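You operate a simulated robot arm through the tools that you are given. There is no shell and no other tool.

You are at the controls of a simulated robot arm. One attempt, no reset.

Task
Plug in light box T27, light it on High and lay the green roundel from T24 in its ring.
Fine: use a socket that shows On, plug in before you switch on; other roundels, switches and dials stay.

The check looks at the end state, three seconds after you hand in, the way a careful person would. Anything else that was tipped, shoved, dropped, spilled or broken makes it a failure.

Robot
A 7-joint arm with a two-finger parallel gripper, fixed in place. Base frame: the origin is on the floor under the middle of its stand, x ahead of it, y to its left, z up; the work surface is at about z = 0.87. Lengths are in m, angles in rad, forces in N, time in s.
With the tool pointing down near the work surface it reaches from about 0.38 to 0.8 m from the base axis. Its first joint turns from -2.496 to 2.496 rad. Payload 3 kg.
Tool frame: the origin (TCP) lies between the finger pads and is the grasp point; the fingertips stand 0.03 m ahead of it; z points along the fingers, y is the line along which they close. The gripper opens to 0.11 m. The fingers are 0.02 m wide and 0.01 m thick; the gripper's body (0.048 by 0.112 m) begins 0.055 m behind the TCP.
Orientation is told as [roll, pitch, yaw] about the base's x, y, z axes, in that order, counted from this pose: with the fingers straight down and closing along the base's y, the tool's x points along the base's -x, its y along +y and its z along -z.

Tools
- The arm moves only by the tool jog_arm. Its argument "rows" is a list of rows, each an object (a shift or turn left out is 0, a gripper value left out holds the last) with "slide": the shift along the tool's x, y, z in units of 300 mm (1.0 is 300 mm), a list of three; "dr": the turn, a rotation vector about the tool's x, y, z in units of 45 degrees (1.0 is 45 degrees), a list of three; "grip": the closure, from 0 (fully open) to 1 (shut). In form: [{"slide": [dx, dy, dz], "dr": [ax, ay, az], "grip": grip}, ...]. A call has 1 to 20 rows; each row is the pose to reach, as a shift and turn from the pose commanded when the call began, along the tool's axes at that moment. A call with a number of a shift or a turn outside -1 to 1 is refused whole. A row lasts 0.2 s, in which the tool goes at most 0.05 m and 0.15 rad; a call with a longer step from one row to the next is refused whole, and so is a gripper value outside its range. A pose out of reach is approached as far as the arm can. The call stops where the force on the tool passes 90 N (or 10 N more than at its start, if that is more) or the arm is blocked; 0.2 s more then pass. Each finger travels about 0.153 m/s and halts on what it meets, pressing with about 33 N; the grip force reading is that of the motor and also rises with nothing between the fingers. The clock runs only during rows and for 0.2 s after the last one: add rows that repeat a pose to give the fingers time. The reply holds the time, the measured pose of the TCP, the force on the tool along the base axes, the opening and the grip force, in the units named above and with some noise, with the torque about the TCP (base axes, N m) and any sound that the robot's microphone picked up, and new pictures: "views" is both (left out), scene, wrist or none.
- Cameras (640 x 400 px; columns grow to the right, rows downward): "scene" is fixed at [0.2166, 0.6617, 1.4655]; the picture's right is [-0.78, -0.63, 0.00], its down [-0.36, 0.44, -0.82] and it looks along [0.52, -0.64, -0.57] (base axes); focal length 272 px, centre (320, 200). "wrist" rides on the gripper at [0.072, 0.017, -0.103] in the tool frame; the picture's right is [-0.23, 0.97, 0.00], its down [-0.76, -0.18, -0.62] and it looks along [-0.61, -0.14, 0.78] (tool axes); focal length 222 px, centre (320, 200). There is no depth. A picture from a camera that has moved, and an enlarged one, comes with that camera's place and axes in the base frame and with its lens. The place of the scene camera against the robot may be out by one fixed shift of up to 0.018 m in any direction.
- raise_lower(by): moves the trunk up (or, below 0, down) by that many m; the arm rides with it, the base frame stays. It gives what a move gives, with no picture.
- zoom(camera, box): a new picture of the part [left, top, right, bottom] of that camera's present view, enlarged. It takes no simulated time.
- close_job(): hands the job in; it is judged then, once.

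Nothing tells you positions but the pictures and the camera data. Unless the task says otherwise, let go and move clear before handing in.

The tools are called after "Emit:" by a JSON object that holds its "api" and its "payload". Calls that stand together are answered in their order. jog_arm: Moves the arm, as the interface text tells. Its arguments: {"type":"object","properties":{"rows":{"type":"array"},"views":{"type":"string","enum":["both","scene","wrist","none"]}},"required":["rows"]} The other tools are called the same way: raise_lower (by) moves the trunk up or down; zoom (camera, box) takes an enlarged picture of a part of a camera's view; close_job () hands the job in.

At the start:

```text
time: 0.0
tcp_pos: [0.4801, -0.0342, 1.266]
ee_rot: [0.0, 0.0, 0.002]
wrist_force: [0.6, -0.7, 0.3]
moment: [0.03, 0.01, -0.02]
finger_gap: 0.11
finger_force: 0.1
trunk travel left (down, up): [-0.4, 0.09]
```

scene: 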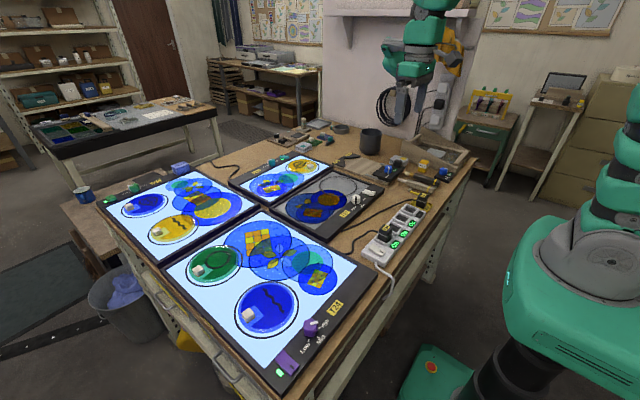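
wrist: 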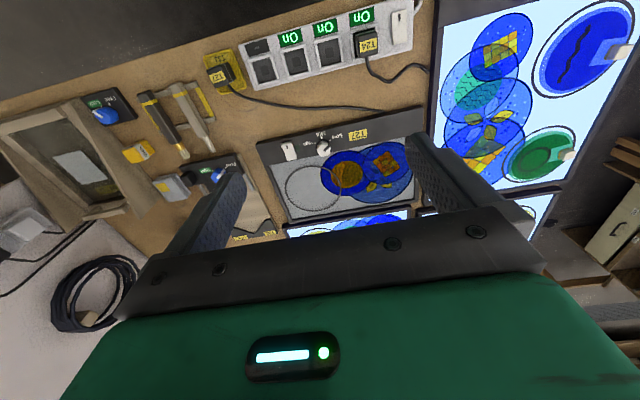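

I see a bench with several light boxes, a power strip with On displays, a T27 light box (unlit) and T24 (lit, with a green roundel). I'll zoom in on both cameras before moving.

Emit:
{"api": "zoom", "payload": {"camera": "scene", "box": [340, 180, 480, 270]}}

Emit:
{"api": "zoom", "payload": {"camera": "scene", "box": [160, 200, 380, 380]}}

Emit:
{"api": "zoom", "payload": {"camera": "scene", "box": [220, 140, 400, 250]}}

Emit:
{"api": "zoom", "payload": {"camera": "wrist", "box": [190, 0, 440, 130]}}

Emit:
{"api": "zoom", "payload": {"camera": "wrist", "box": [240, 100, 440, 240]}}

Emit:
{"api": "zoom", "payload": {"camera": "wrist", "box": [420, 0, 640, 220]}}

```text
4.44 times, centred on (410, 225) of scene
camera zoom: at [0.2166, 0.6617, 1.4655], right [-0.78, -0.63, 0.0], down [-0.36, 0.44, -0.82], along [0.52, -0.64, -0.57], focal length 1210 px, centre (-80, 89)
```

zoom: 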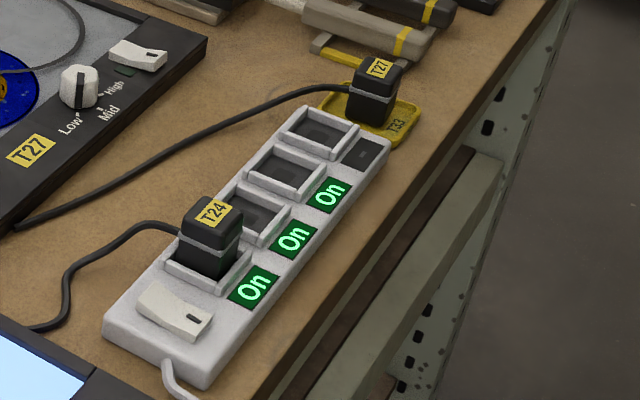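

```text
2.22 times, centred on (270, 290) of scene
camera zoom: at [0.2166, 0.6617, 1.4655], right [-0.78, -0.63, 0.0], down [-0.36, 0.44, -0.82], along [0.52, -0.64, -0.57], focal length 605 px, centre (431, 0)
```

zoom: 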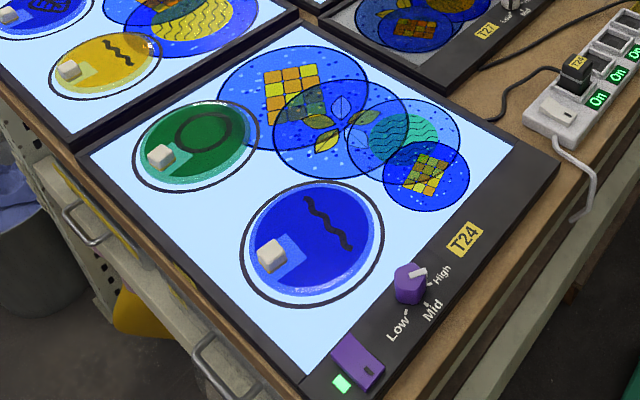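

```text
3.56 times, centred on (310, 195) of scene
camera zoom: at [0.2166, 0.6617, 1.4655], right [-0.78, -0.63, 0.0], down [-0.36, 0.44, -0.82], along [0.52, -0.64, -0.57], focal length 968 px, centre (356, 218)
```

zoom: 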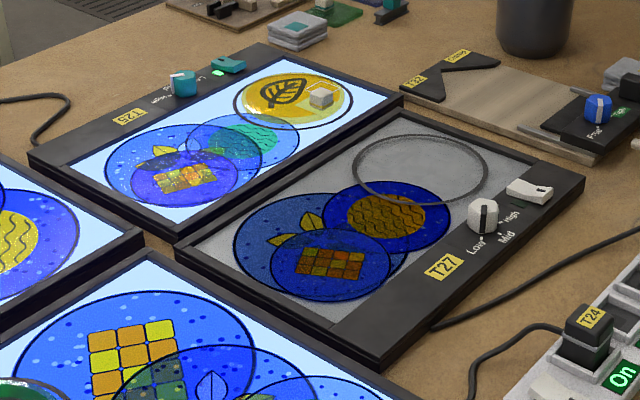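

```text
2.56 times, centred on (315, 65) of wrist
camera zoom: at [0.4076, -0.0188, 1.3698], right [0.23, 0.97, 0.0], down [0.76, -0.18, 0.62], along [0.61, -0.14, -0.78], focal length 569 px, centre (333, 546)
```

zoom: 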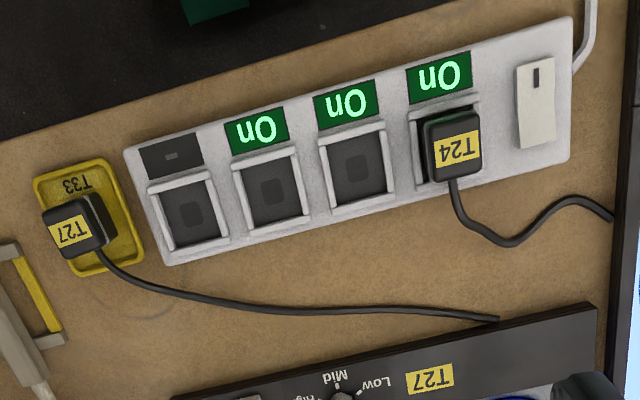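

```text
2.86 times, centred on (340, 170) of wrist
camera zoom: at [0.4076, -0.0188, 1.3698], right [0.23, 0.97, 0.0], down [0.76, -0.18, 0.62], along [0.61, -0.14, -0.78], focal length 635 px, centre (263, 286)
```

zoom: 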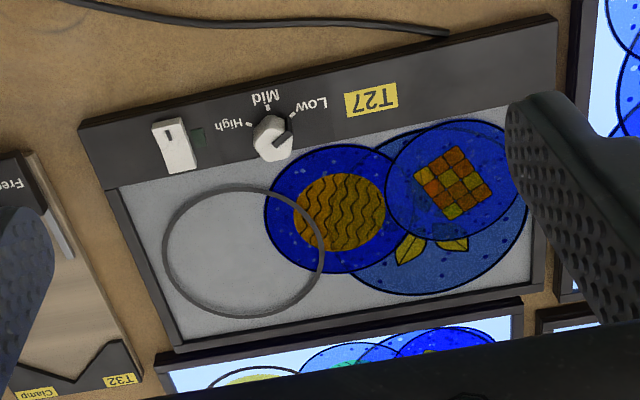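

```text
1.82 times, centred on (530, 110) of wrist
camera zoom: at [0.4076, -0.0188, 1.3698], right [0.23, 0.97, 0.0], down [0.76, -0.18, 0.62], along [0.61, -0.14, -0.78], focal length 404 px, centre (-62, 364)
```

zoom: 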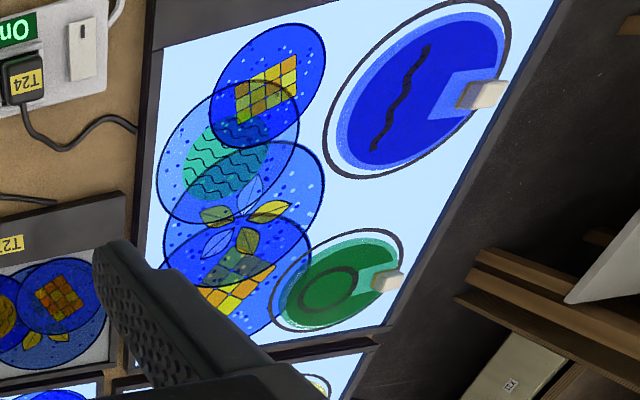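

The strip runs along y at x≈0.455: the off socket is at y≈-0.13, the free On sockets are at about -0.07 and -0.01, and T24's plug is at about +0.05. The T27 plug is parked near (0.44,-0.21). I'll move above it for a closer look.

Emit:
{"api": "jog_arm", "payload": {"rows": [{"slide": [0.022, -0.086, 0.1], "grip": 0}, {"slide": [0.044, -0.172, 0.2]}, {"slide": [0.066, -0.258, 0.3]}, {"slide": [0.088, -0.344, 0.4]}, {"slide": [0.11, -0.43, 0.5]}, {"slide": [0.133, -0.517, 0.6]}, {"slide": [0.133, -0.517, 0.6]}]}}

```text
time: 1.6
tcp_pos: [0.4402, -0.1894, 1.0866]
ee_rot: [-0.002, 0.0, 0.001]
wrist_force: [0.4, -0.4, -0.4]
moment: [-0.01, 0.0, 0.0]
finger_gap: 0.1101
finger_force: 0.0
trunk travel left (down, up): [-0.4, 0.09]
camera wrist: at [0.3677, -0.1736, 1.1897], right [0.23, 0.97, 0.0], down [0.76, -0.18, 0.62], along [0.61, -0.14, -0.78], focal length 222 px, centre (320, 200)
```

scene: 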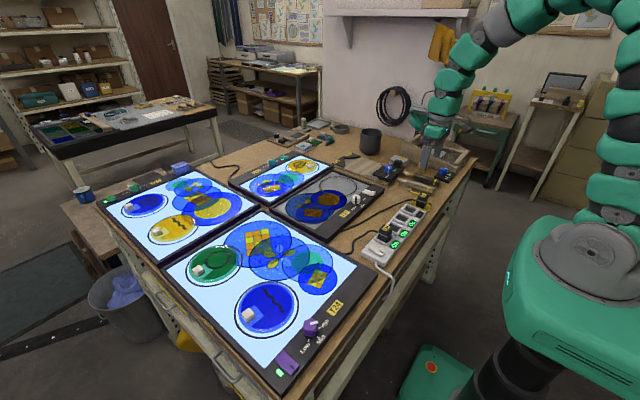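
wrist: 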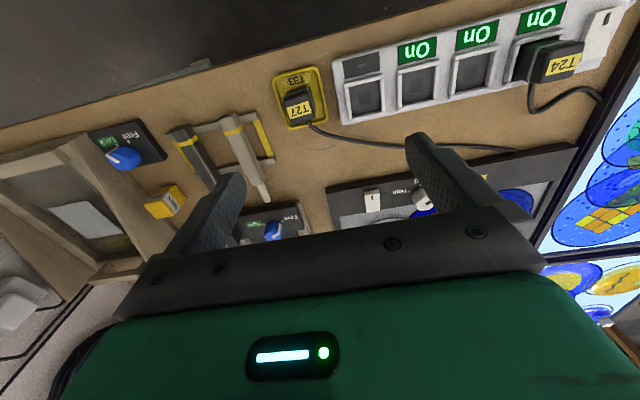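

The plug sits on a small yellow dock labelled T33 at about (0.434,-0.215). I'll zoom in for its size and orientation.

Emit:
{"api": "zoom", "payload": {"camera": "wrist", "box": [250, 50, 410, 150]}}

Emit:
{"api": "zoom", "payload": {"camera": "wrist", "box": [330, 0, 640, 150]}}

Emit:
{"api": "zoom", "payload": {"camera": "scene", "box": [390, 175, 460, 220]}}

```text
4.00 times, centred on (330, 100) of wrist
camera zoom: at [0.3677, -0.1736, 1.1897], right [0.23, 0.97, 0.0], down [0.76, -0.18, 0.62], along [0.61, -0.14, -0.78], focal length 888 px, centre (280, 600)
```

zoom: 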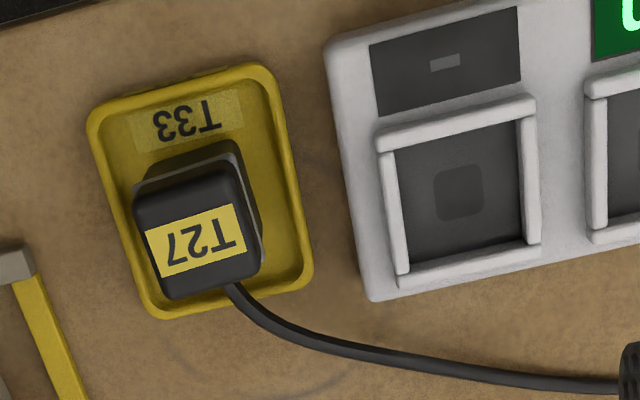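

```text
2.06 times, centred on (485, 75) of wrist
camera zoom: at [0.3677, -0.1736, 1.1897], right [0.23, 0.97, 0.0], down [0.76, -0.18, 0.62], along [0.61, -0.14, -0.78], focal length 459 px, centre (-21, 458)
```

zoom: 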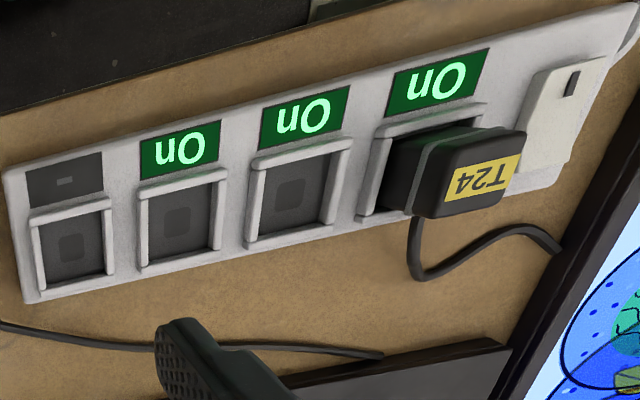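

```text
8.89 times, centred on (425, 198) of scene
camera zoom: at [0.2166, 0.6617, 1.4655], right [-0.78, -0.63, 0.0], down [-0.36, 0.44, -0.82], along [0.52, -0.64, -0.57], focal length 2420 px, centre (-613, 222)
```

zoom: 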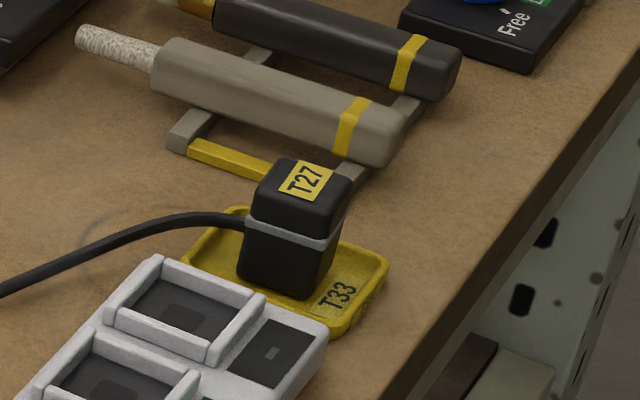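

The plug stands about 38–40 mm tall with its top at z≈0.913, near (0.442,-0.216), and it measures about 34 mm wide. I'll part-close the fingers to miss the neighbours and come down above it.

Emit:
{"api": "jog_arm", "payload": {"rows": [{"slide": [-0.003, -0.03, 0.1], "grip": 0.45}, {"slide": [-0.005, -0.06, 0.2]}, {"slide": [-0.007, -0.0887, 0.322]}, {"slide": [-0.007, -0.0887, 0.322]}]}}

```text
time: 2.6
tcp_pos: [0.4428, -0.2173, 0.9893]
ee_rot: [0.001, 0.0, 0.001]
wrist_force: [-0.3, 0.7, -0.1]
moment: [-0.03, 0.01, -0.01]
finger_gap: 0.0608
finger_force: 0.1
trunk travel left (down, up): [-0.4, 0.09]
camera wrist: at [0.3704, -0.2011, 1.0928], right [0.23, 0.97, 0.0], down [0.76, -0.18, 0.62], along [0.61, -0.14, -0.78], focal length 222 px, centre (320, 200)
```

scene: 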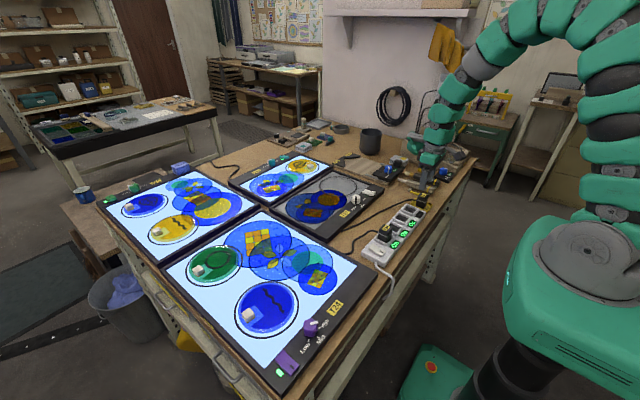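
wrist: 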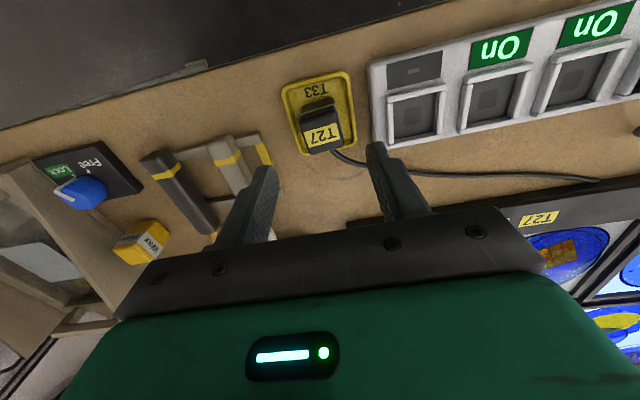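

Emit:
{"api": "zoom", "payload": {"camera": "wrist", "box": [250, 60, 410, 160]}}

Emit:
{"api": "zoom", "payload": {"camera": "scene", "box": [390, 160, 460, 205]}}

```text
4.00 times, centred on (330, 110) of wrist
camera zoom: at [0.3704, -0.2011, 1.0928], right [0.23, 0.97, 0.0], down [0.76, -0.18, 0.62], along [0.61, -0.14, -0.78], focal length 888 px, centre (280, 560)
```

zoom: 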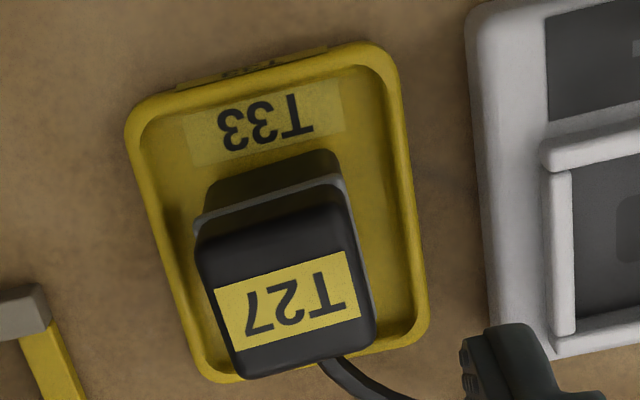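

```text
8.89 times, centred on (425, 182) of scene
camera zoom: at [0.2166, 0.6617, 1.4655], right [-0.78, -0.63, 0.0], down [-0.36, 0.44, -0.82], along [0.52, -0.64, -0.57], focal length 2420 px, centre (-613, 356)
```

zoom: 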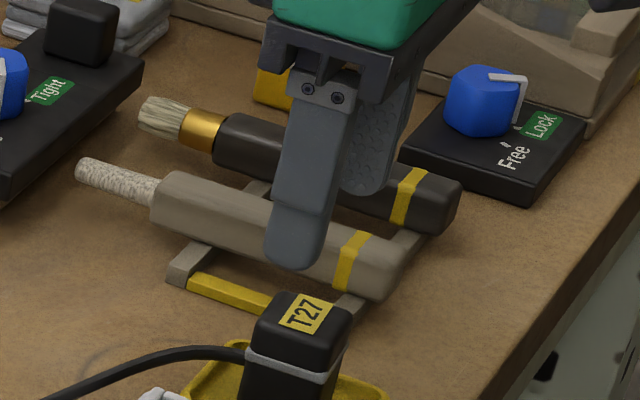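

The TCP is within 1 mm of the plug's centre and the yaw is about aligned. I'll descend so the fingertips reach the upper half of the plug, then close.

Emit:
{"api": "jog_arm", "payload": {"rows": [{"slide": [0, 0.001, 0.1], "grip": 0.45}, {"slide": [0.001, 0.001, 0.18]}, {"slide": [0.001, 0.001, 0.2143]}, {"slide": [0.001, 0.001, 0.2143]}, {"slide": [0.001, 0.001, 0.2143], "grip": 1.0}, {"slide": [0.001, 0.001, 0.2143], "grip": 1.0}, {"slide": [0.001, 0.001, 0.2143], "grip": 1.0}]}}

```text
time: 4.2
tcp_pos: [0.4435, -0.2162, 0.927]
ee_rot: [0.001, 0.001, -0.002]
wrist_force: [-0.2, -1.7, 2.7]
moment: [0.01, -0.02, -0.04]
finger_gap: 0.0311
finger_force: 32.3
trunk travel left (down, up): [-0.4, 0.09]
camera wrist: at [0.3704, -0.2005, 1.0295], right [0.23, 0.97, 0.0], down [0.76, -0.18, 0.62], along [0.61, -0.14, -0.78], focal length 222 px, centre (320, 200)
```

scene: 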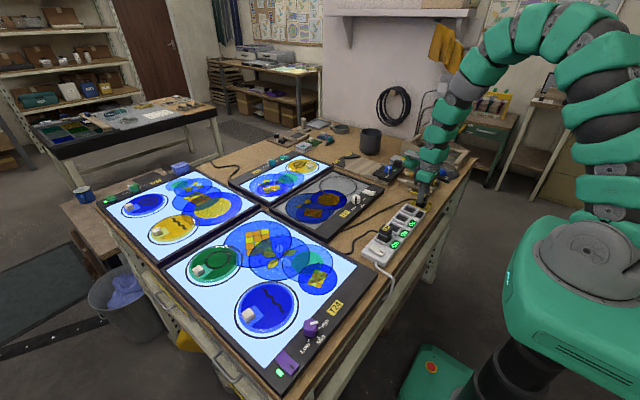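
wrist: 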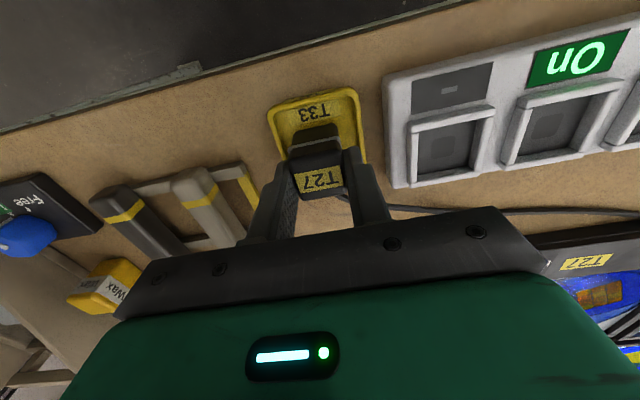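

I've gripped the plug (31 mm wide). Next I'll lift it straight up and check it came with the gripper.

Emit:
{"api": "jog_arm", "payload": {"rows": [{"slide": [0, 0, -0.07], "grip": 1.0}, {"slide": [0, 0, -0.16]}, {"slide": [0, 0, -0.25]}, {"slide": [0, 0, -0.25]}]}}

```text
time: 5.2
tcp_pos: [0.4423, -0.2162, 1.0034]
ee_rot: [0.0, 0.0, 0.003]
wrist_force: [-0.3, 0.3, 0.0]
moment: [0.0, -0.02, -0.01]
finger_gap: 0.0309
finger_force: 33.1
trunk travel left (down, up): [-0.4, 0.09]
camera wrist: at [0.3695, -0.2002, 1.1056], right [0.23, 0.97, 0.0], down [0.76, -0.18, 0.62], along [0.61, -0.14, -0.78], focal length 222 px, centre (320, 200)
```

scene: 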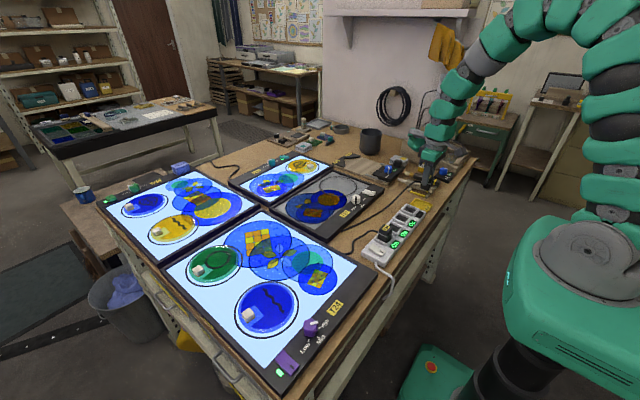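
wrist: 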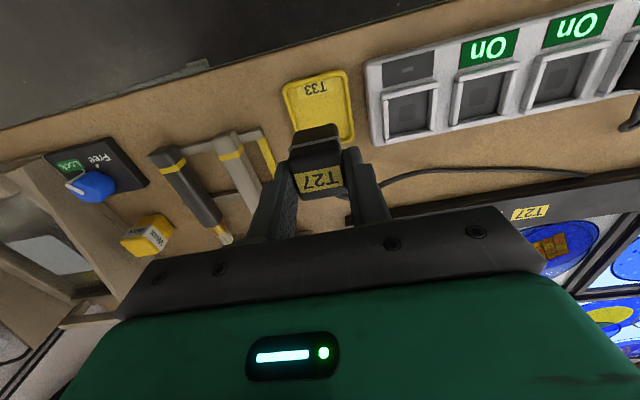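

The plug came up cleanly. Next I'll move over the middle-left On socket (y≈-0.07).

Emit:
{"api": "jog_arm", "payload": {"rows": [{"slide": [-0.01, 0.12, 0], "grip": 1.0}, {"slide": [-0.02, 0.24, 0]}, {"slide": [-0.03, 0.36, 0]}, {"slide": [-0.041, 0.482, 0]}, {"slide": [-0.041, 0.482, 0]}]}}

Emit:
{"api": "zoom", "payload": {"camera": "wrist", "box": [230, 40, 430, 165]}}

Emit:
{"api": "zoom", "payload": {"camera": "scene", "box": [360, 165, 450, 265]}}

```text
time: 6.4
tcp_pos: [0.454, -0.0709, 1.002]
ee_rot: [-0.001, 0.0, 0.0]
wrist_force: [-0.2, 0.5, -1.2]
moment: [-0.01, 0.01, 0.01]
finger_gap: 0.0309
finger_force: 33.1
trunk travel left (down, up): [-0.4, 0.09]
camera wrist: at [0.3817, -0.0553, 1.105], right [0.23, 0.97, 0.0], down [0.76, -0.18, 0.62], along [0.61, -0.14, -0.78], focal length 222 px, centre (320, 200)
```

scene: 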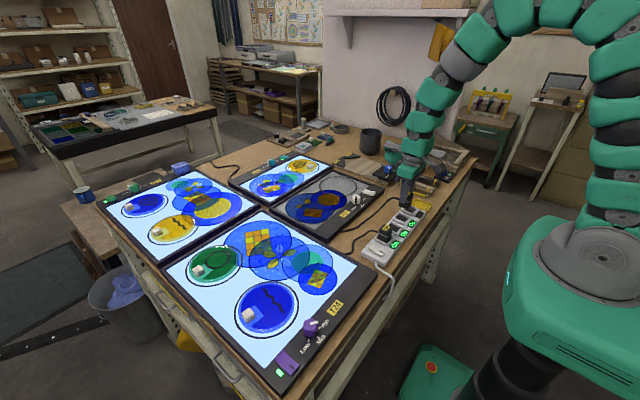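
wrist: 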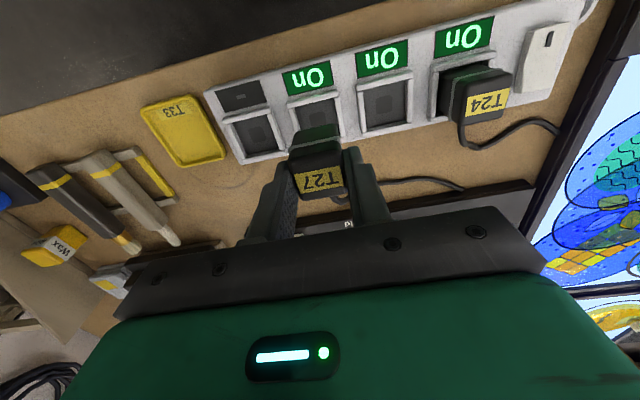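

```text
3.20 times, centred on (330, 102) of wrist
camera zoom: at [0.3817, -0.0553, 1.105], right [0.23, 0.97, 0.0], down [0.76, -0.18, 0.62], along [0.61, -0.14, -0.78], focal length 711 px, centre (288, 512)
```

zoom: 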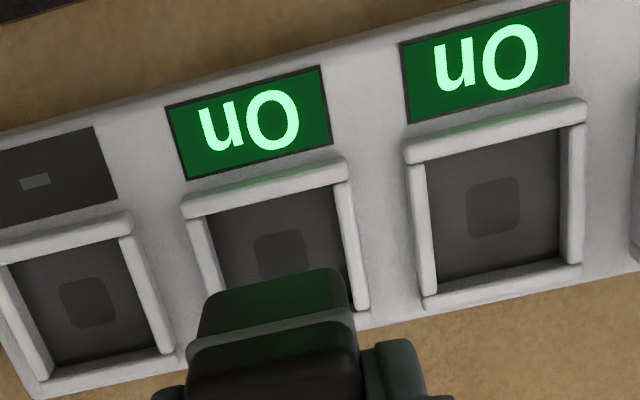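

```text
4.00 times, centred on (405, 215) of scene
camera zoom: at [0.2166, 0.6617, 1.4655], right [-0.78, -0.63, 0.0], down [-0.36, 0.44, -0.82], along [0.52, -0.64, -0.57], focal length 1089 px, centre (-20, 140)
```

zoom: 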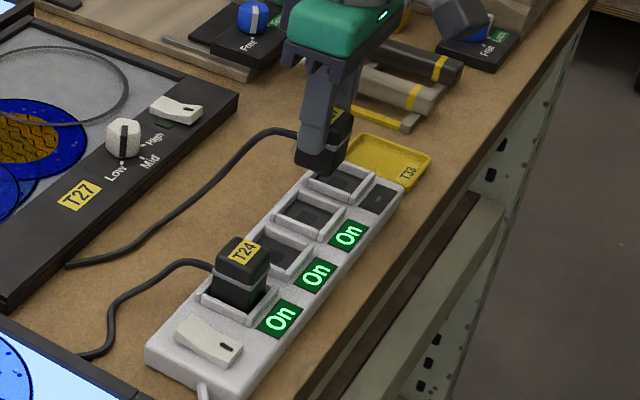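

The On socket's recess is about 38 mm square, centred near (0.4535,-0.074), against a 31 mm plug. I'll shift slightly in -y and lower to just above the rim to check alignment.

Emit:
{"api": "jog_arm", "payload": {"rows": [{"slide": [0, -0.011, 0.04], "grip": 1.0}, {"slide": [0, -0.011, 0.105]}, {"slide": [0, -0.011, 0.105]}]}}

Emit:
{"api": "zoom", "payload": {"camera": "wrist", "box": [230, 40, 430, 165]}}

Emit:
{"api": "zoom", "payload": {"camera": "scene", "box": [360, 175, 440, 225]}}

```text
time: 7.2
tcp_pos: [0.4524, -0.0744, 0.9703]
ee_rot: [0.0, 0.0, 0.0]
wrist_force: [-0.1, -0.7, -0.4]
moment: [-0.01, 0.01, -0.01]
finger_gap: 0.0311
finger_force: 32.6
trunk travel left (down, up): [-0.4, 0.09]
camera wrist: at [0.3813, -0.059, 1.0733], right [0.23, 0.97, 0.0], down [0.76, -0.18, 0.62], along [0.61, -0.14, -0.78], focal length 222 px, centre (320, 200)
```

scene: 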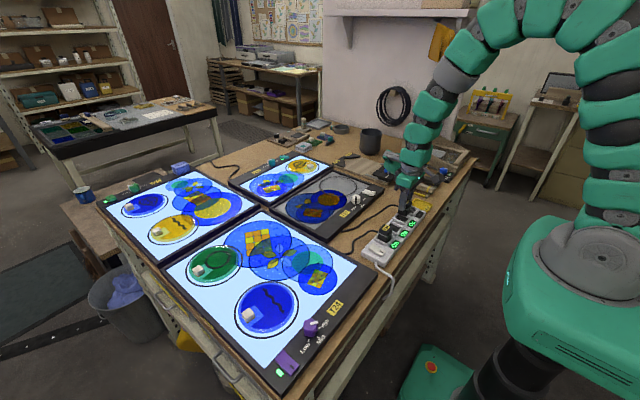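
wrist: 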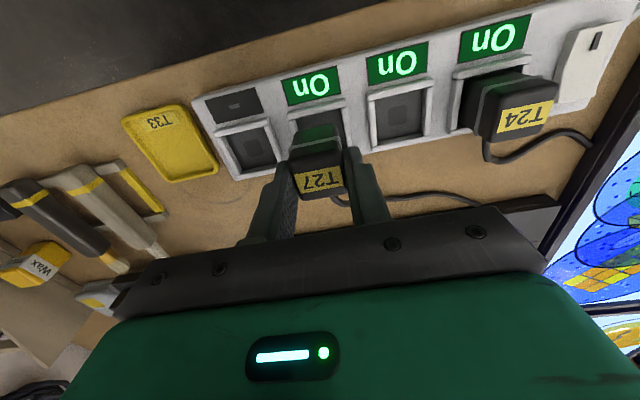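

```text
3.20 times, centred on (330, 102) of wrist
camera zoom: at [0.3813, -0.059, 1.0733], right [0.23, 0.97, 0.0], down [0.76, -0.18, 0.62], along [0.61, -0.14, -0.78], focal length 711 px, centre (288, 512)
```

zoom: 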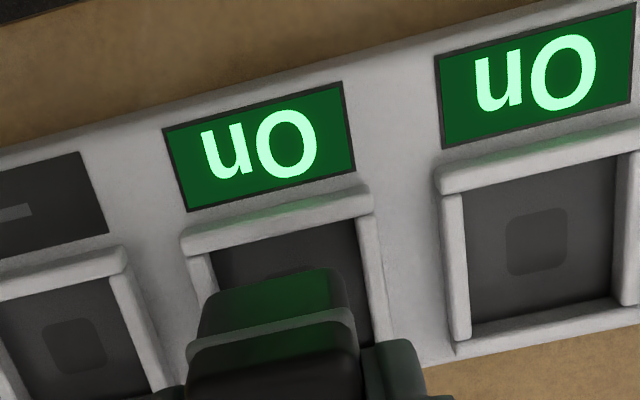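

```text
8.00 times, centred on (400, 200) of scene
camera zoom: at [0.2166, 0.6617, 1.4655], right [-0.78, -0.63, 0.0], down [-0.36, 0.44, -0.82], along [0.52, -0.64, -0.57], focal length 2178 px, centre (-320, 200)
```

zoom: 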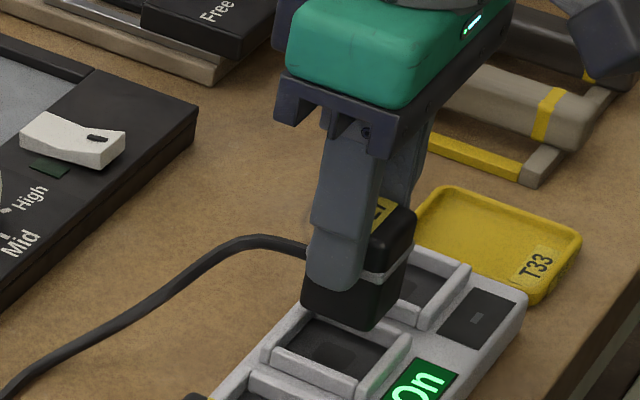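

Alignment looks good; the rim top seems nearer 0.893. I'll nudge +x about 1.5 mm and lower carefully into the recess.

Emit:
{"api": "jog_arm", "payload": {"rows": [{"slide": [-0.005, 0, 0.02], "grip": 1.0}, {"slide": [-0.005, 0, 0.04]}, {"slide": [-0.005, 0, 0.055]}, {"slide": [-0.005, 0, 0.055]}]}}

Emit:
{"api": "zoom", "payload": {"camera": "wrist", "box": [230, 60, 430, 185]}}

Emit:
{"api": "zoom", "payload": {"camera": "scene", "box": [360, 185, 440, 235]}}

```text
time: 8.2
tcp_pos: [0.456, -0.0748, 0.9524]
ee_rot: [0.0, 0.002, 0.002]
wrist_force: [0.8, 0.6, 0.5]
moment: [0.02, -0.01, 0.0]
finger_gap: 0.0312
finger_force: 33.2
trunk travel left (down, up): [-0.4, 0.09]
camera wrist: at [0.3834, -0.0589, 1.0561], right [0.23, 0.97, 0.0], down [0.76, -0.18, 0.62], along [0.61, -0.14, -0.78], focal length 222 px, centre (320, 200)
```

scene: 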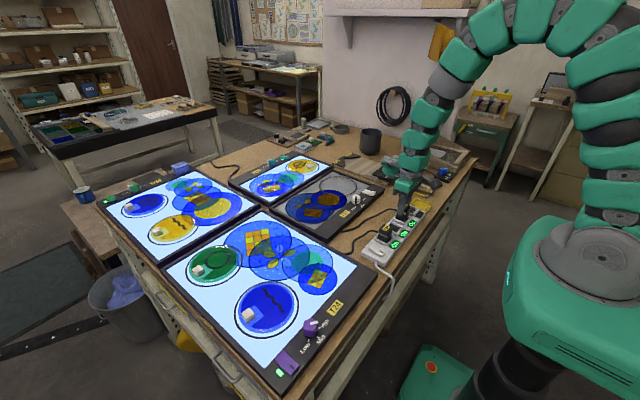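
wrist: 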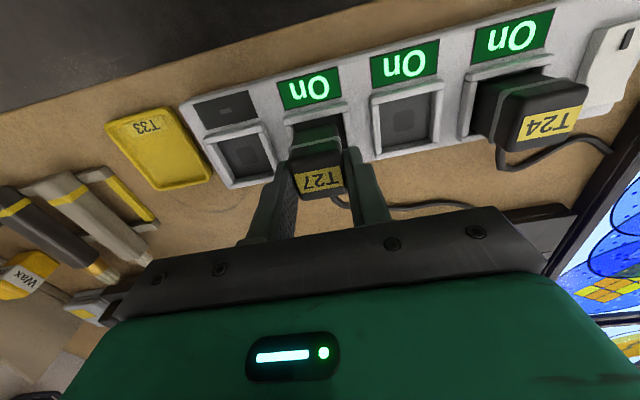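

```text
3.20 times, centred on (330, 122) of wrist
camera zoom: at [0.3834, -0.0589, 1.0561], right [0.23, 0.97, 0.0], down [0.76, -0.18, 0.62], along [0.61, -0.14, -0.78], focal length 711 px, centre (288, 448)
```

zoom: 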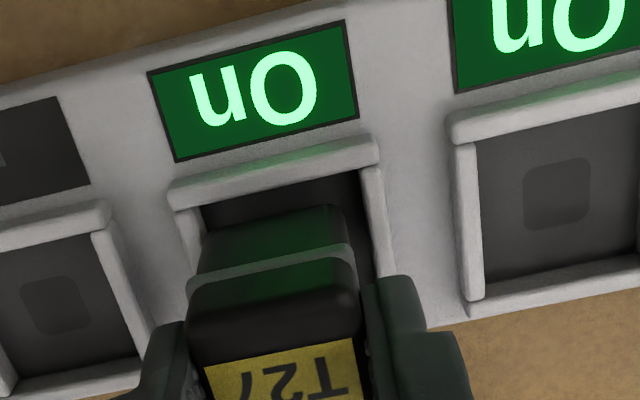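

```text
8.00 times, centred on (400, 210) of scene
camera zoom: at [0.2166, 0.6617, 1.4655], right [-0.78, -0.63, 0.0], down [-0.36, 0.44, -0.82], along [0.52, -0.64, -0.57], focal length 2178 px, centre (-320, 120)
```

zoom: 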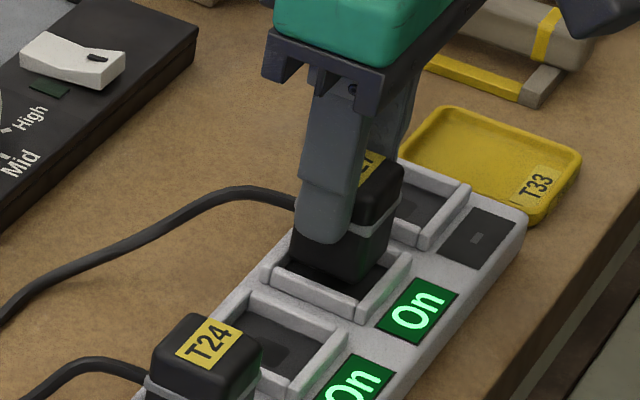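

The plug's bottom is about at rim level and centred to within about 1.5 mm. I'll shift +1.5 mm in y and keep lowering while I watch the force.

Emit:
{"api": "jog_arm", "payload": {"rows": [{"slide": [0.001, 0.005, 0.0], "grip": 1.0}, {"slide": [0.001, 0.005, 0.01]}, {"slide": [0.001, 0.005, 0.02]}, {"slide": [0.001, 0.005, 0.03]}, {"slide": [0.001, 0.005, 0.03]}]}}

Emit:
{"api": "zoom", "payload": {"camera": "scene", "box": [360, 185, 440, 235]}}

Emit:
{"api": "zoom", "payload": {"camera": "wrist", "box": [230, 60, 430, 185]}}

```text
time: 9.4
tcp_pos: [0.4566, -0.073, 0.9455]
ee_rot: [0.001, 0.001, 0.004]
wrist_force: [-0.1, 1.6, -0.6]
moment: [0.04, 0.03, 0.0]
finger_gap: 0.0307
finger_force: 33.4
trunk travel left (down, up): [-0.4, 0.09]
camera wrist: at [0.3835, -0.0574, 1.0477], right [0.23, 0.97, 0.0], down [0.76, -0.18, 0.62], along [0.61, -0.14, -0.78], focal length 222 px, centre (320, 200)
```

scene: 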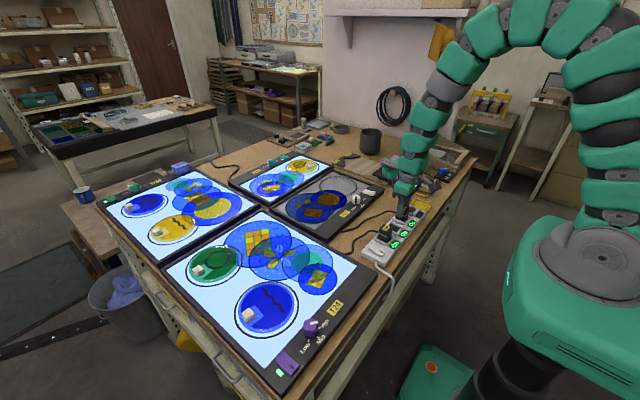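
wrist: 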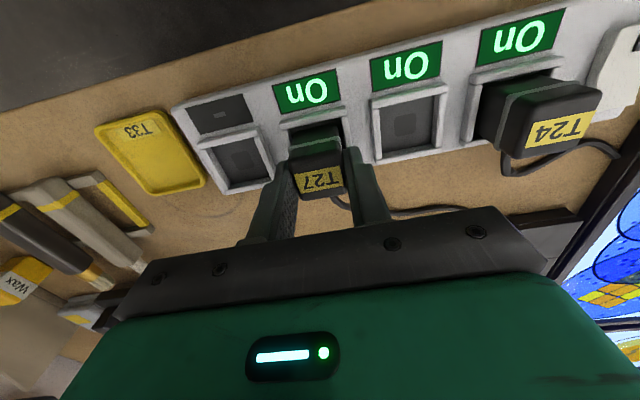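

```text
8.00 times, centred on (400, 210) of scene
camera zoom: at [0.2166, 0.6617, 1.4655], right [-0.78, -0.63, 0.0], down [-0.36, 0.44, -0.82], along [0.52, -0.64, -0.57], focal length 2178 px, centre (-320, 120)
```

zoom: 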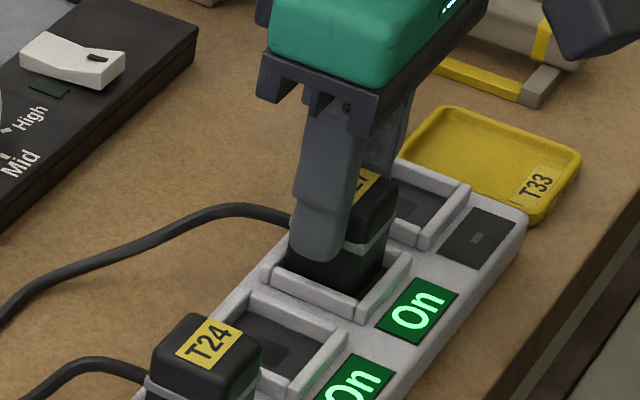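

```text
3.20 times, centred on (330, 122) of wrist
camera zoom: at [0.3835, -0.0574, 1.0477], right [0.23, 0.97, 0.0], down [0.76, -0.18, 0.62], along [0.61, -0.14, -0.78], focal length 711 px, centre (288, 448)
```

zoom: 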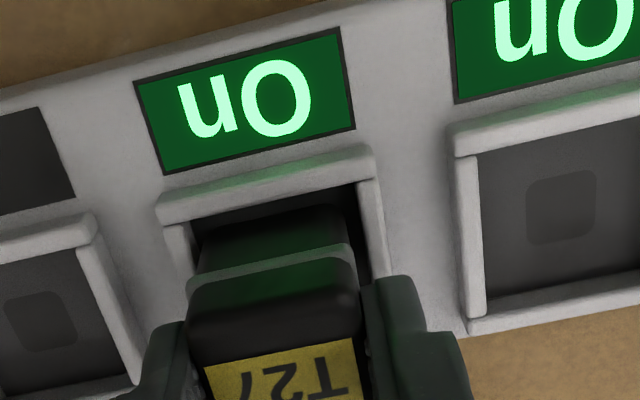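

There's still no contact force, so I'll keep lowering in small steps.

Emit:
{"api": "jog_arm", "payload": {"rows": [{"slide": [0, 0, 0.006], "grip": 1.0}, {"slide": [0, 0, 0.012]}, {"slide": [0, 0, 0.018]}, {"slide": [0, 0, 0.024]}, {"slide": [0, 0, 0.024]}]}}

Emit:
{"api": "zoom", "payload": {"camera": "scene", "box": [350, 190, 440, 246]}}

Emit:
{"api": "zoom", "payload": {"camera": "wrist", "box": [230, 60, 430, 185]}}

```text
time: 10.6
tcp_pos: [0.4545, -0.0736, 0.9367]
ee_rot: [-0.001, 0.002, 0.004]
wrist_force: [-1.5, -0.7, 0.2]
moment: [-0.06, -0.01, -0.03]
finger_gap: 0.0314
finger_force: 33.0
trunk travel left (down, up): [-0.4, 0.09]
camera wrist: at [0.3827, -0.0576, 1.0396], right [0.23, 0.97, 0.0], down [0.76, -0.18, 0.62], along [0.61, -0.14, -0.78], focal length 222 px, centre (320, 200)
```

scene: 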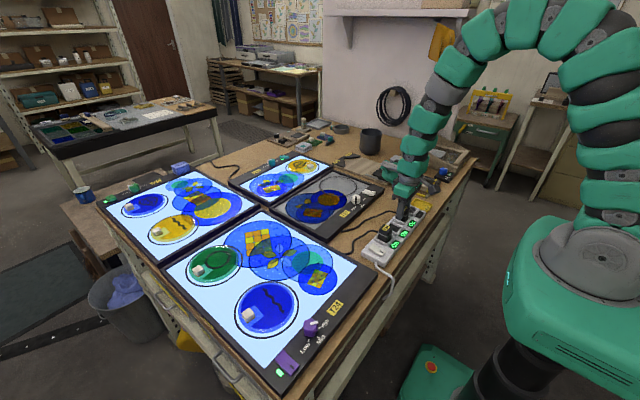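
wrist: 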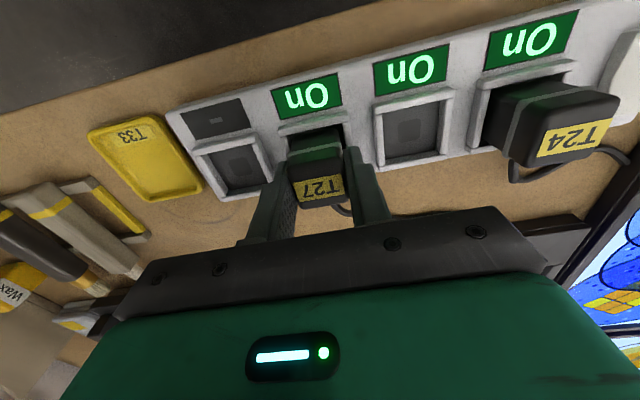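

```text
7.11 times, centred on (395, 218) of scene
camera zoom: at [0.2166, 0.6617, 1.4655], right [-0.78, -0.63, 0.0], down [-0.36, 0.44, -0.82], along [0.52, -0.64, -0.57], focal length 1936 px, centre (-213, 72)
```

zoom: 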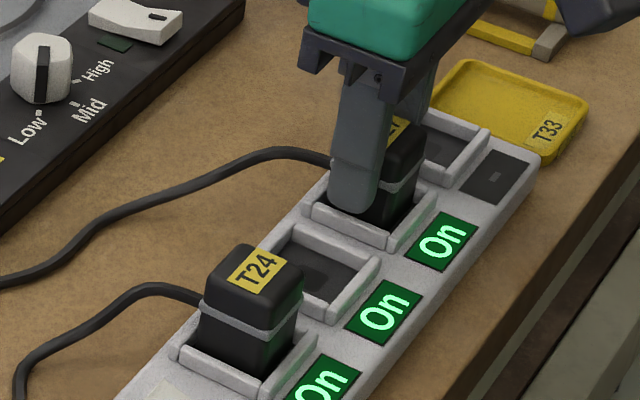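

```text
3.20 times, centred on (330, 122) of wrist
camera zoom: at [0.3827, -0.0576, 1.0396], right [0.23, 0.97, 0.0], down [0.76, -0.18, 0.62], along [0.61, -0.14, -0.78], focal length 711 px, centre (288, 448)
```

zoom: 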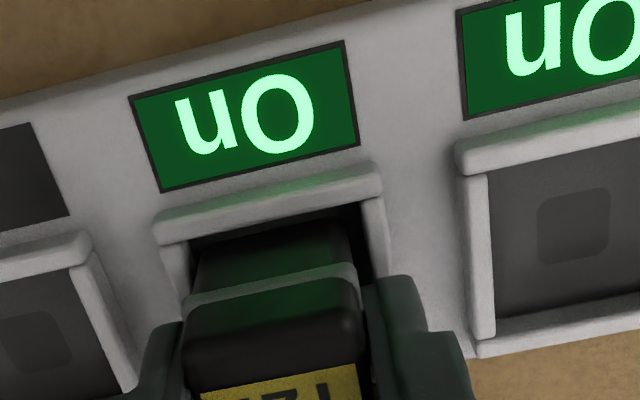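

The plug slid slightly up in the fingers, so it has bottomed out, and its band sits the same height over the rim as T24's. I'll release it gently and rise.

Emit:
{"api": "jog_arm", "payload": {"rows": [{"slide": [0, 0, 0], "grip": 0.6}, {"slide": [0, 0, 0], "grip": 0.5}, {"slide": [0, 0, 0], "grip": 0.5}, {"slide": [0, 0, -0.1]}, {"slide": [0, 0, -0.25]}, {"slide": [0, 0, -0.4]}, {"slide": [0, 0, -0.4]}]}}

Emit:
{"api": "zoom", "payload": {"camera": "scene", "box": [350, 190, 440, 246]}}

Emit:
{"api": "zoom", "payload": {"camera": "wrist", "box": [210, 40, 500, 200]}}

```text
time: 12.2
tcp_pos: [0.4538, -0.0739, 1.0572]
ee_rot: [0.001, 0.0, 0.001]
wrist_force: [0.2, 0.3, 0.0]
moment: [-0.01, -0.02, 0.01]
finger_gap: 0.0551
finger_force: 0.0
trunk travel left (down, up): [-0.4, 0.09]
camera wrist: at [0.3821, -0.0575, 1.1608], right [0.23, 0.97, 0.0], down [0.76, -0.18, 0.62], along [0.61, -0.14, -0.78], focal length 222 px, centre (320, 200)
```

scene: 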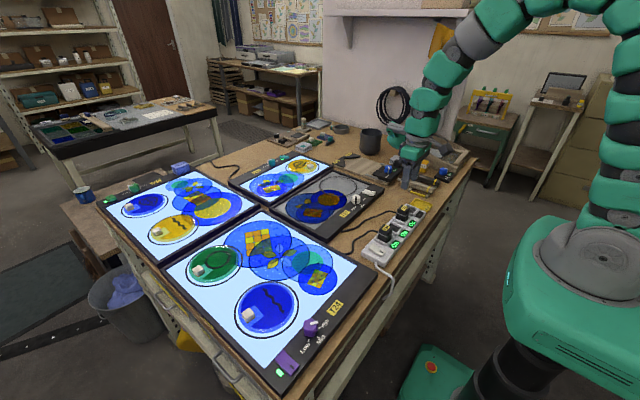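
wrist: 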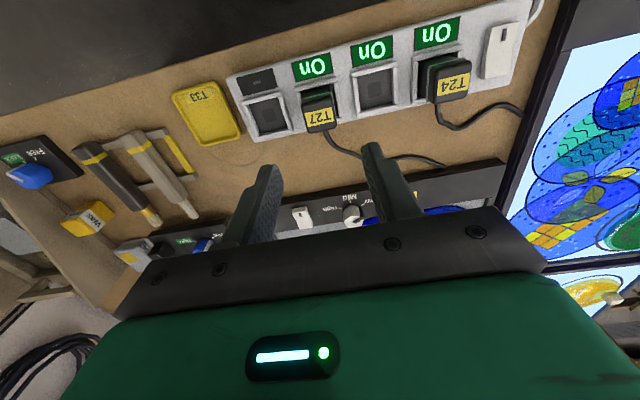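

```text
7.11 times, centred on (395, 218) of scene
camera zoom: at [0.2166, 0.6617, 1.4655], right [-0.78, -0.63, 0.0], down [-0.36, 0.44, -0.82], along [0.52, -0.64, -0.57], focal length 1936 px, centre (-213, 72)
```

zoom: 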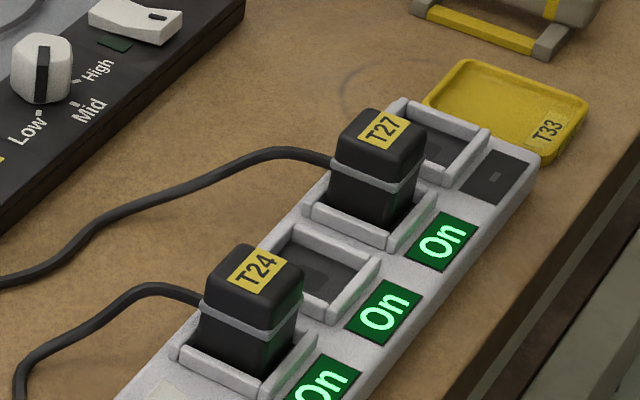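

```text
2.21 times, centred on (355, 120) of wrist
camera zoom: at [0.3821, -0.0575, 1.1608], right [0.23, 0.97, 0.0], down [0.76, -0.18, 0.62], along [0.61, -0.14, -0.78], focal length 490 px, centre (243, 377)
```

zoom: 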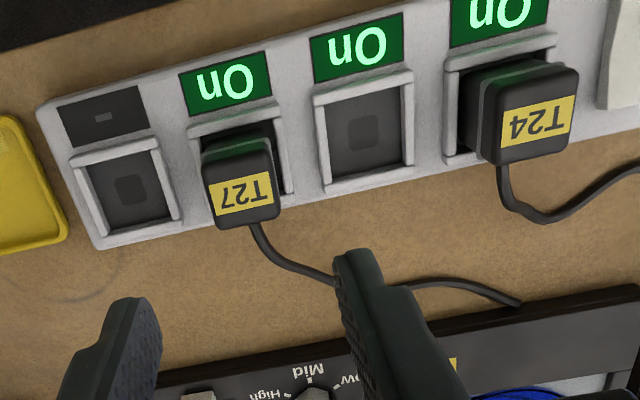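

The T27 plug sits seated just like T24's. Next I'll move toward T27's panel to look closely at the dial and switch.

Emit:
{"api": "jog_arm", "payload": {"rows": [{"slide": [-0.14, -0.007, 0], "grip": 0.3}, {"slide": [-0.28, -0.014, 0]}, {"slide": [-0.42, -0.02, 0]}, {"slide": [-0.42, -0.02, 0.02]}, {"slide": [-0.42, -0.02, 0.02]}]}}

Emit:
{"api": "zoom", "payload": {"camera": "wrist", "box": [220, 40, 440, 180]}}

Emit:
{"api": "zoom", "payload": {"camera": "scene", "box": [320, 170, 400, 220]}}

```text
time: 13.4
tcp_pos: [0.5823, -0.0804, 1.0513]
ee_rot: [0.0, 0.003, 0.002]
wrist_force: [1.1, 0.2, 0.6]
moment: [-0.01, 0.02, -0.02]
finger_gap: 0.0765
finger_force: 0.1
trunk travel left (down, up): [-0.4, 0.09]
camera wrist: at [0.5099, -0.0646, 1.1535], right [0.23, 0.97, 0.0], down [0.76, -0.18, 0.62], along [0.61, -0.14, -0.78], focal length 222 px, centre (320, 200)
```

scene: 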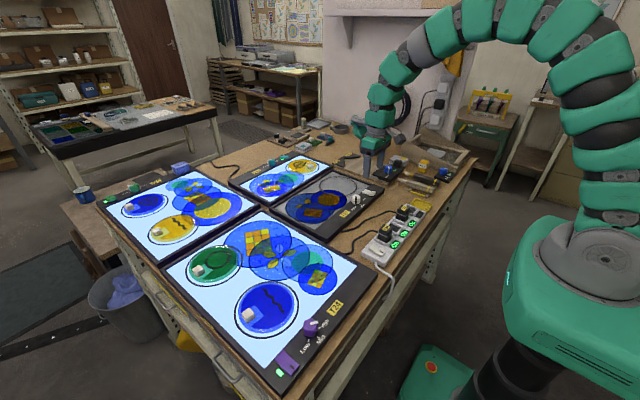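
wrist: 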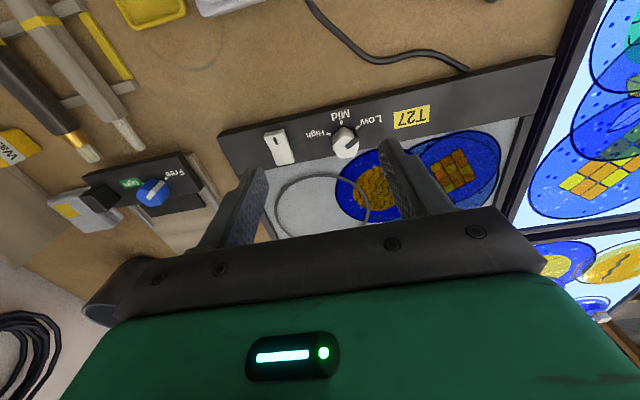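

```text
2.86 times, centred on (330, 110) of wrist
camera zoom: at [0.5099, -0.0646, 1.1535], right [0.23, 0.97, 0.0], down [0.76, -0.18, 0.62], along [0.61, -0.14, -0.78], focal length 635 px, centre (291, 457)
```

zoom: 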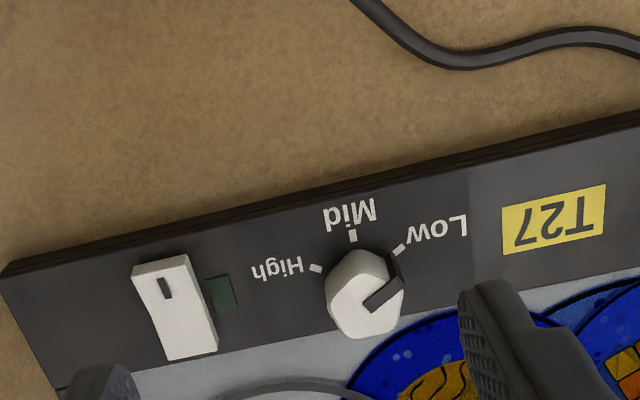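

```text
8.00 times, centred on (360, 195) of scene
camera zoom: at [0.2166, 0.6617, 1.4655], right [-0.78, -0.63, 0.0], down [-0.36, 0.44, -0.82], along [0.52, -0.64, -0.57], focal length 2178 px, centre (0, 240)
```

zoom: 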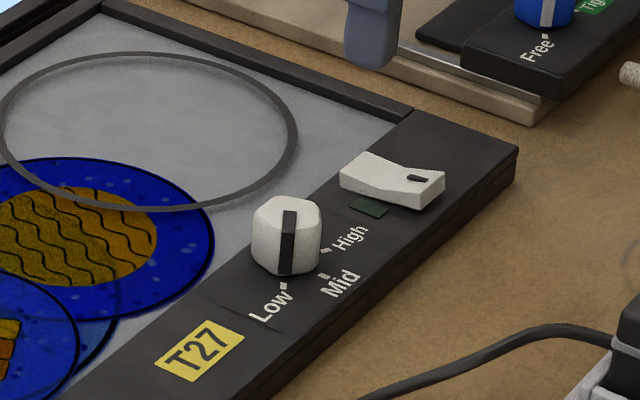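

The dial is centred at about (0.626,-0.061) with its top at z≈0.917. The pointer is on Low, and High is about 116° counter-clockwise seen from above, past Mid. I'll go above it with the gripper turned -58°, so it can turn to +58°.

Emit:
{"api": "jog_arm", "payload": {"rows": [{"slide": [-0.025, 0.011, 0], "dr": [0, 0, 0.167], "grip": 0.4}, {"slide": [-0.05, 0.022, 0], "dr": [0, 0, 0.333]}, {"slide": [-0.075, 0.032, 0], "dr": [0, 0, 0.5]}, {"slide": [-0.1, 0.043, 0], "dr": [0, 0, 0.667]}, {"slide": [-0.125, 0.054, 0], "dr": [0, 0, 0.833]}, {"slide": [-0.147, 0.064, 0], "dr": [0, 0, 1.0]}, {"slide": [-0.147, 0.064, 0], "dr": [0, 0, 1.0]}], "views": "none"}}

Emit:
{"api": "jog_arm", "payload": {"rows": [{"slide": [0, 0, 0], "dr": [0, 0, 0.145]}, {"slide": [0, 0, 0], "dr": [0, 0, 0.289]}, {"slide": [0, 0, 0], "dr": [0, 0, 0.289]}]}}

Emit:
{"api": "zoom", "payload": {"camera": "wrist", "box": [220, 60, 440, 200]}}

```text
time: 15.0
tcp_pos: [0.6258, -0.0603, 1.0502]
ee_rot: [0.0, -0.001, -0.786]
wrist_force: [-0.6, 0.5, 0.5]
moment: [0.01, 0.01, 0.01]
finger_gap: 0.066
finger_force: 0.0
trunk travel left (down, up): [-0.4, 0.09]
```

```text
time: 15.8
tcp_pos: [0.6249, -0.0605, 1.0509]
ee_rot: [0.0, 0.0, -1.013]
wrist_force: [0.3, 0.5, 0.5]
moment: [0.0, 0.0, 0.04]
finger_gap: 0.0659
finger_force: 0.0
trunk travel left (down, up): [-0.4, 0.09]
camera wrist: at [0.6019, 0.0094, 1.1539], right [0.95, 0.32, 0.0], down [0.25, -0.74, 0.62], along [0.2, -0.59, -0.78], focal length 222 px, centre (320, 200)
```

scene: 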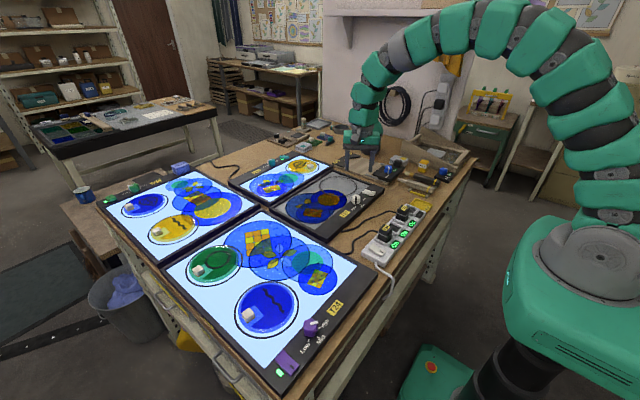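
wrist: 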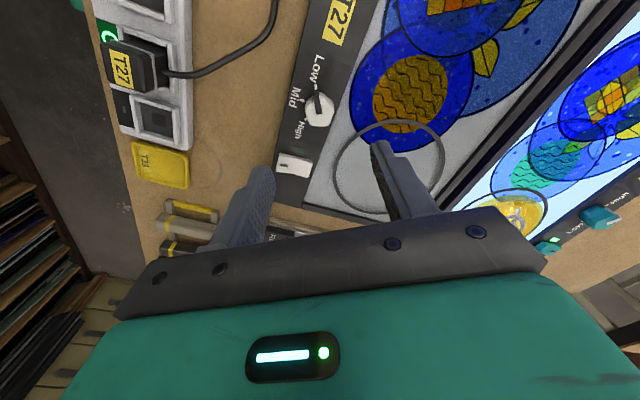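

```text
2.86 times, centred on (330, 130) of wrist
camera zoom: at [0.6019, 0.0094, 1.1539], right [0.95, 0.32, 0.0], down [0.25, -0.74, 0.62], along [0.2, -0.59, -0.78], focal length 635 px, centre (291, 400)
```

zoom: 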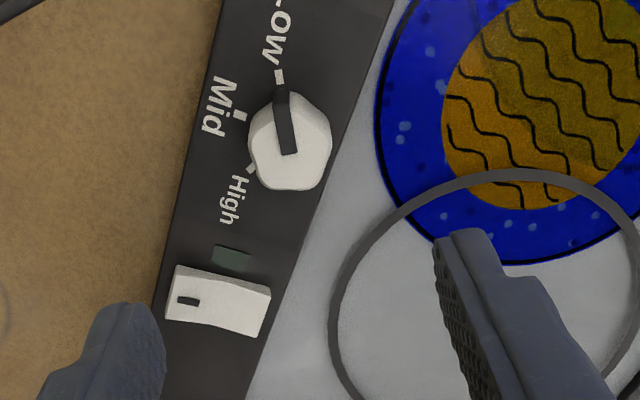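

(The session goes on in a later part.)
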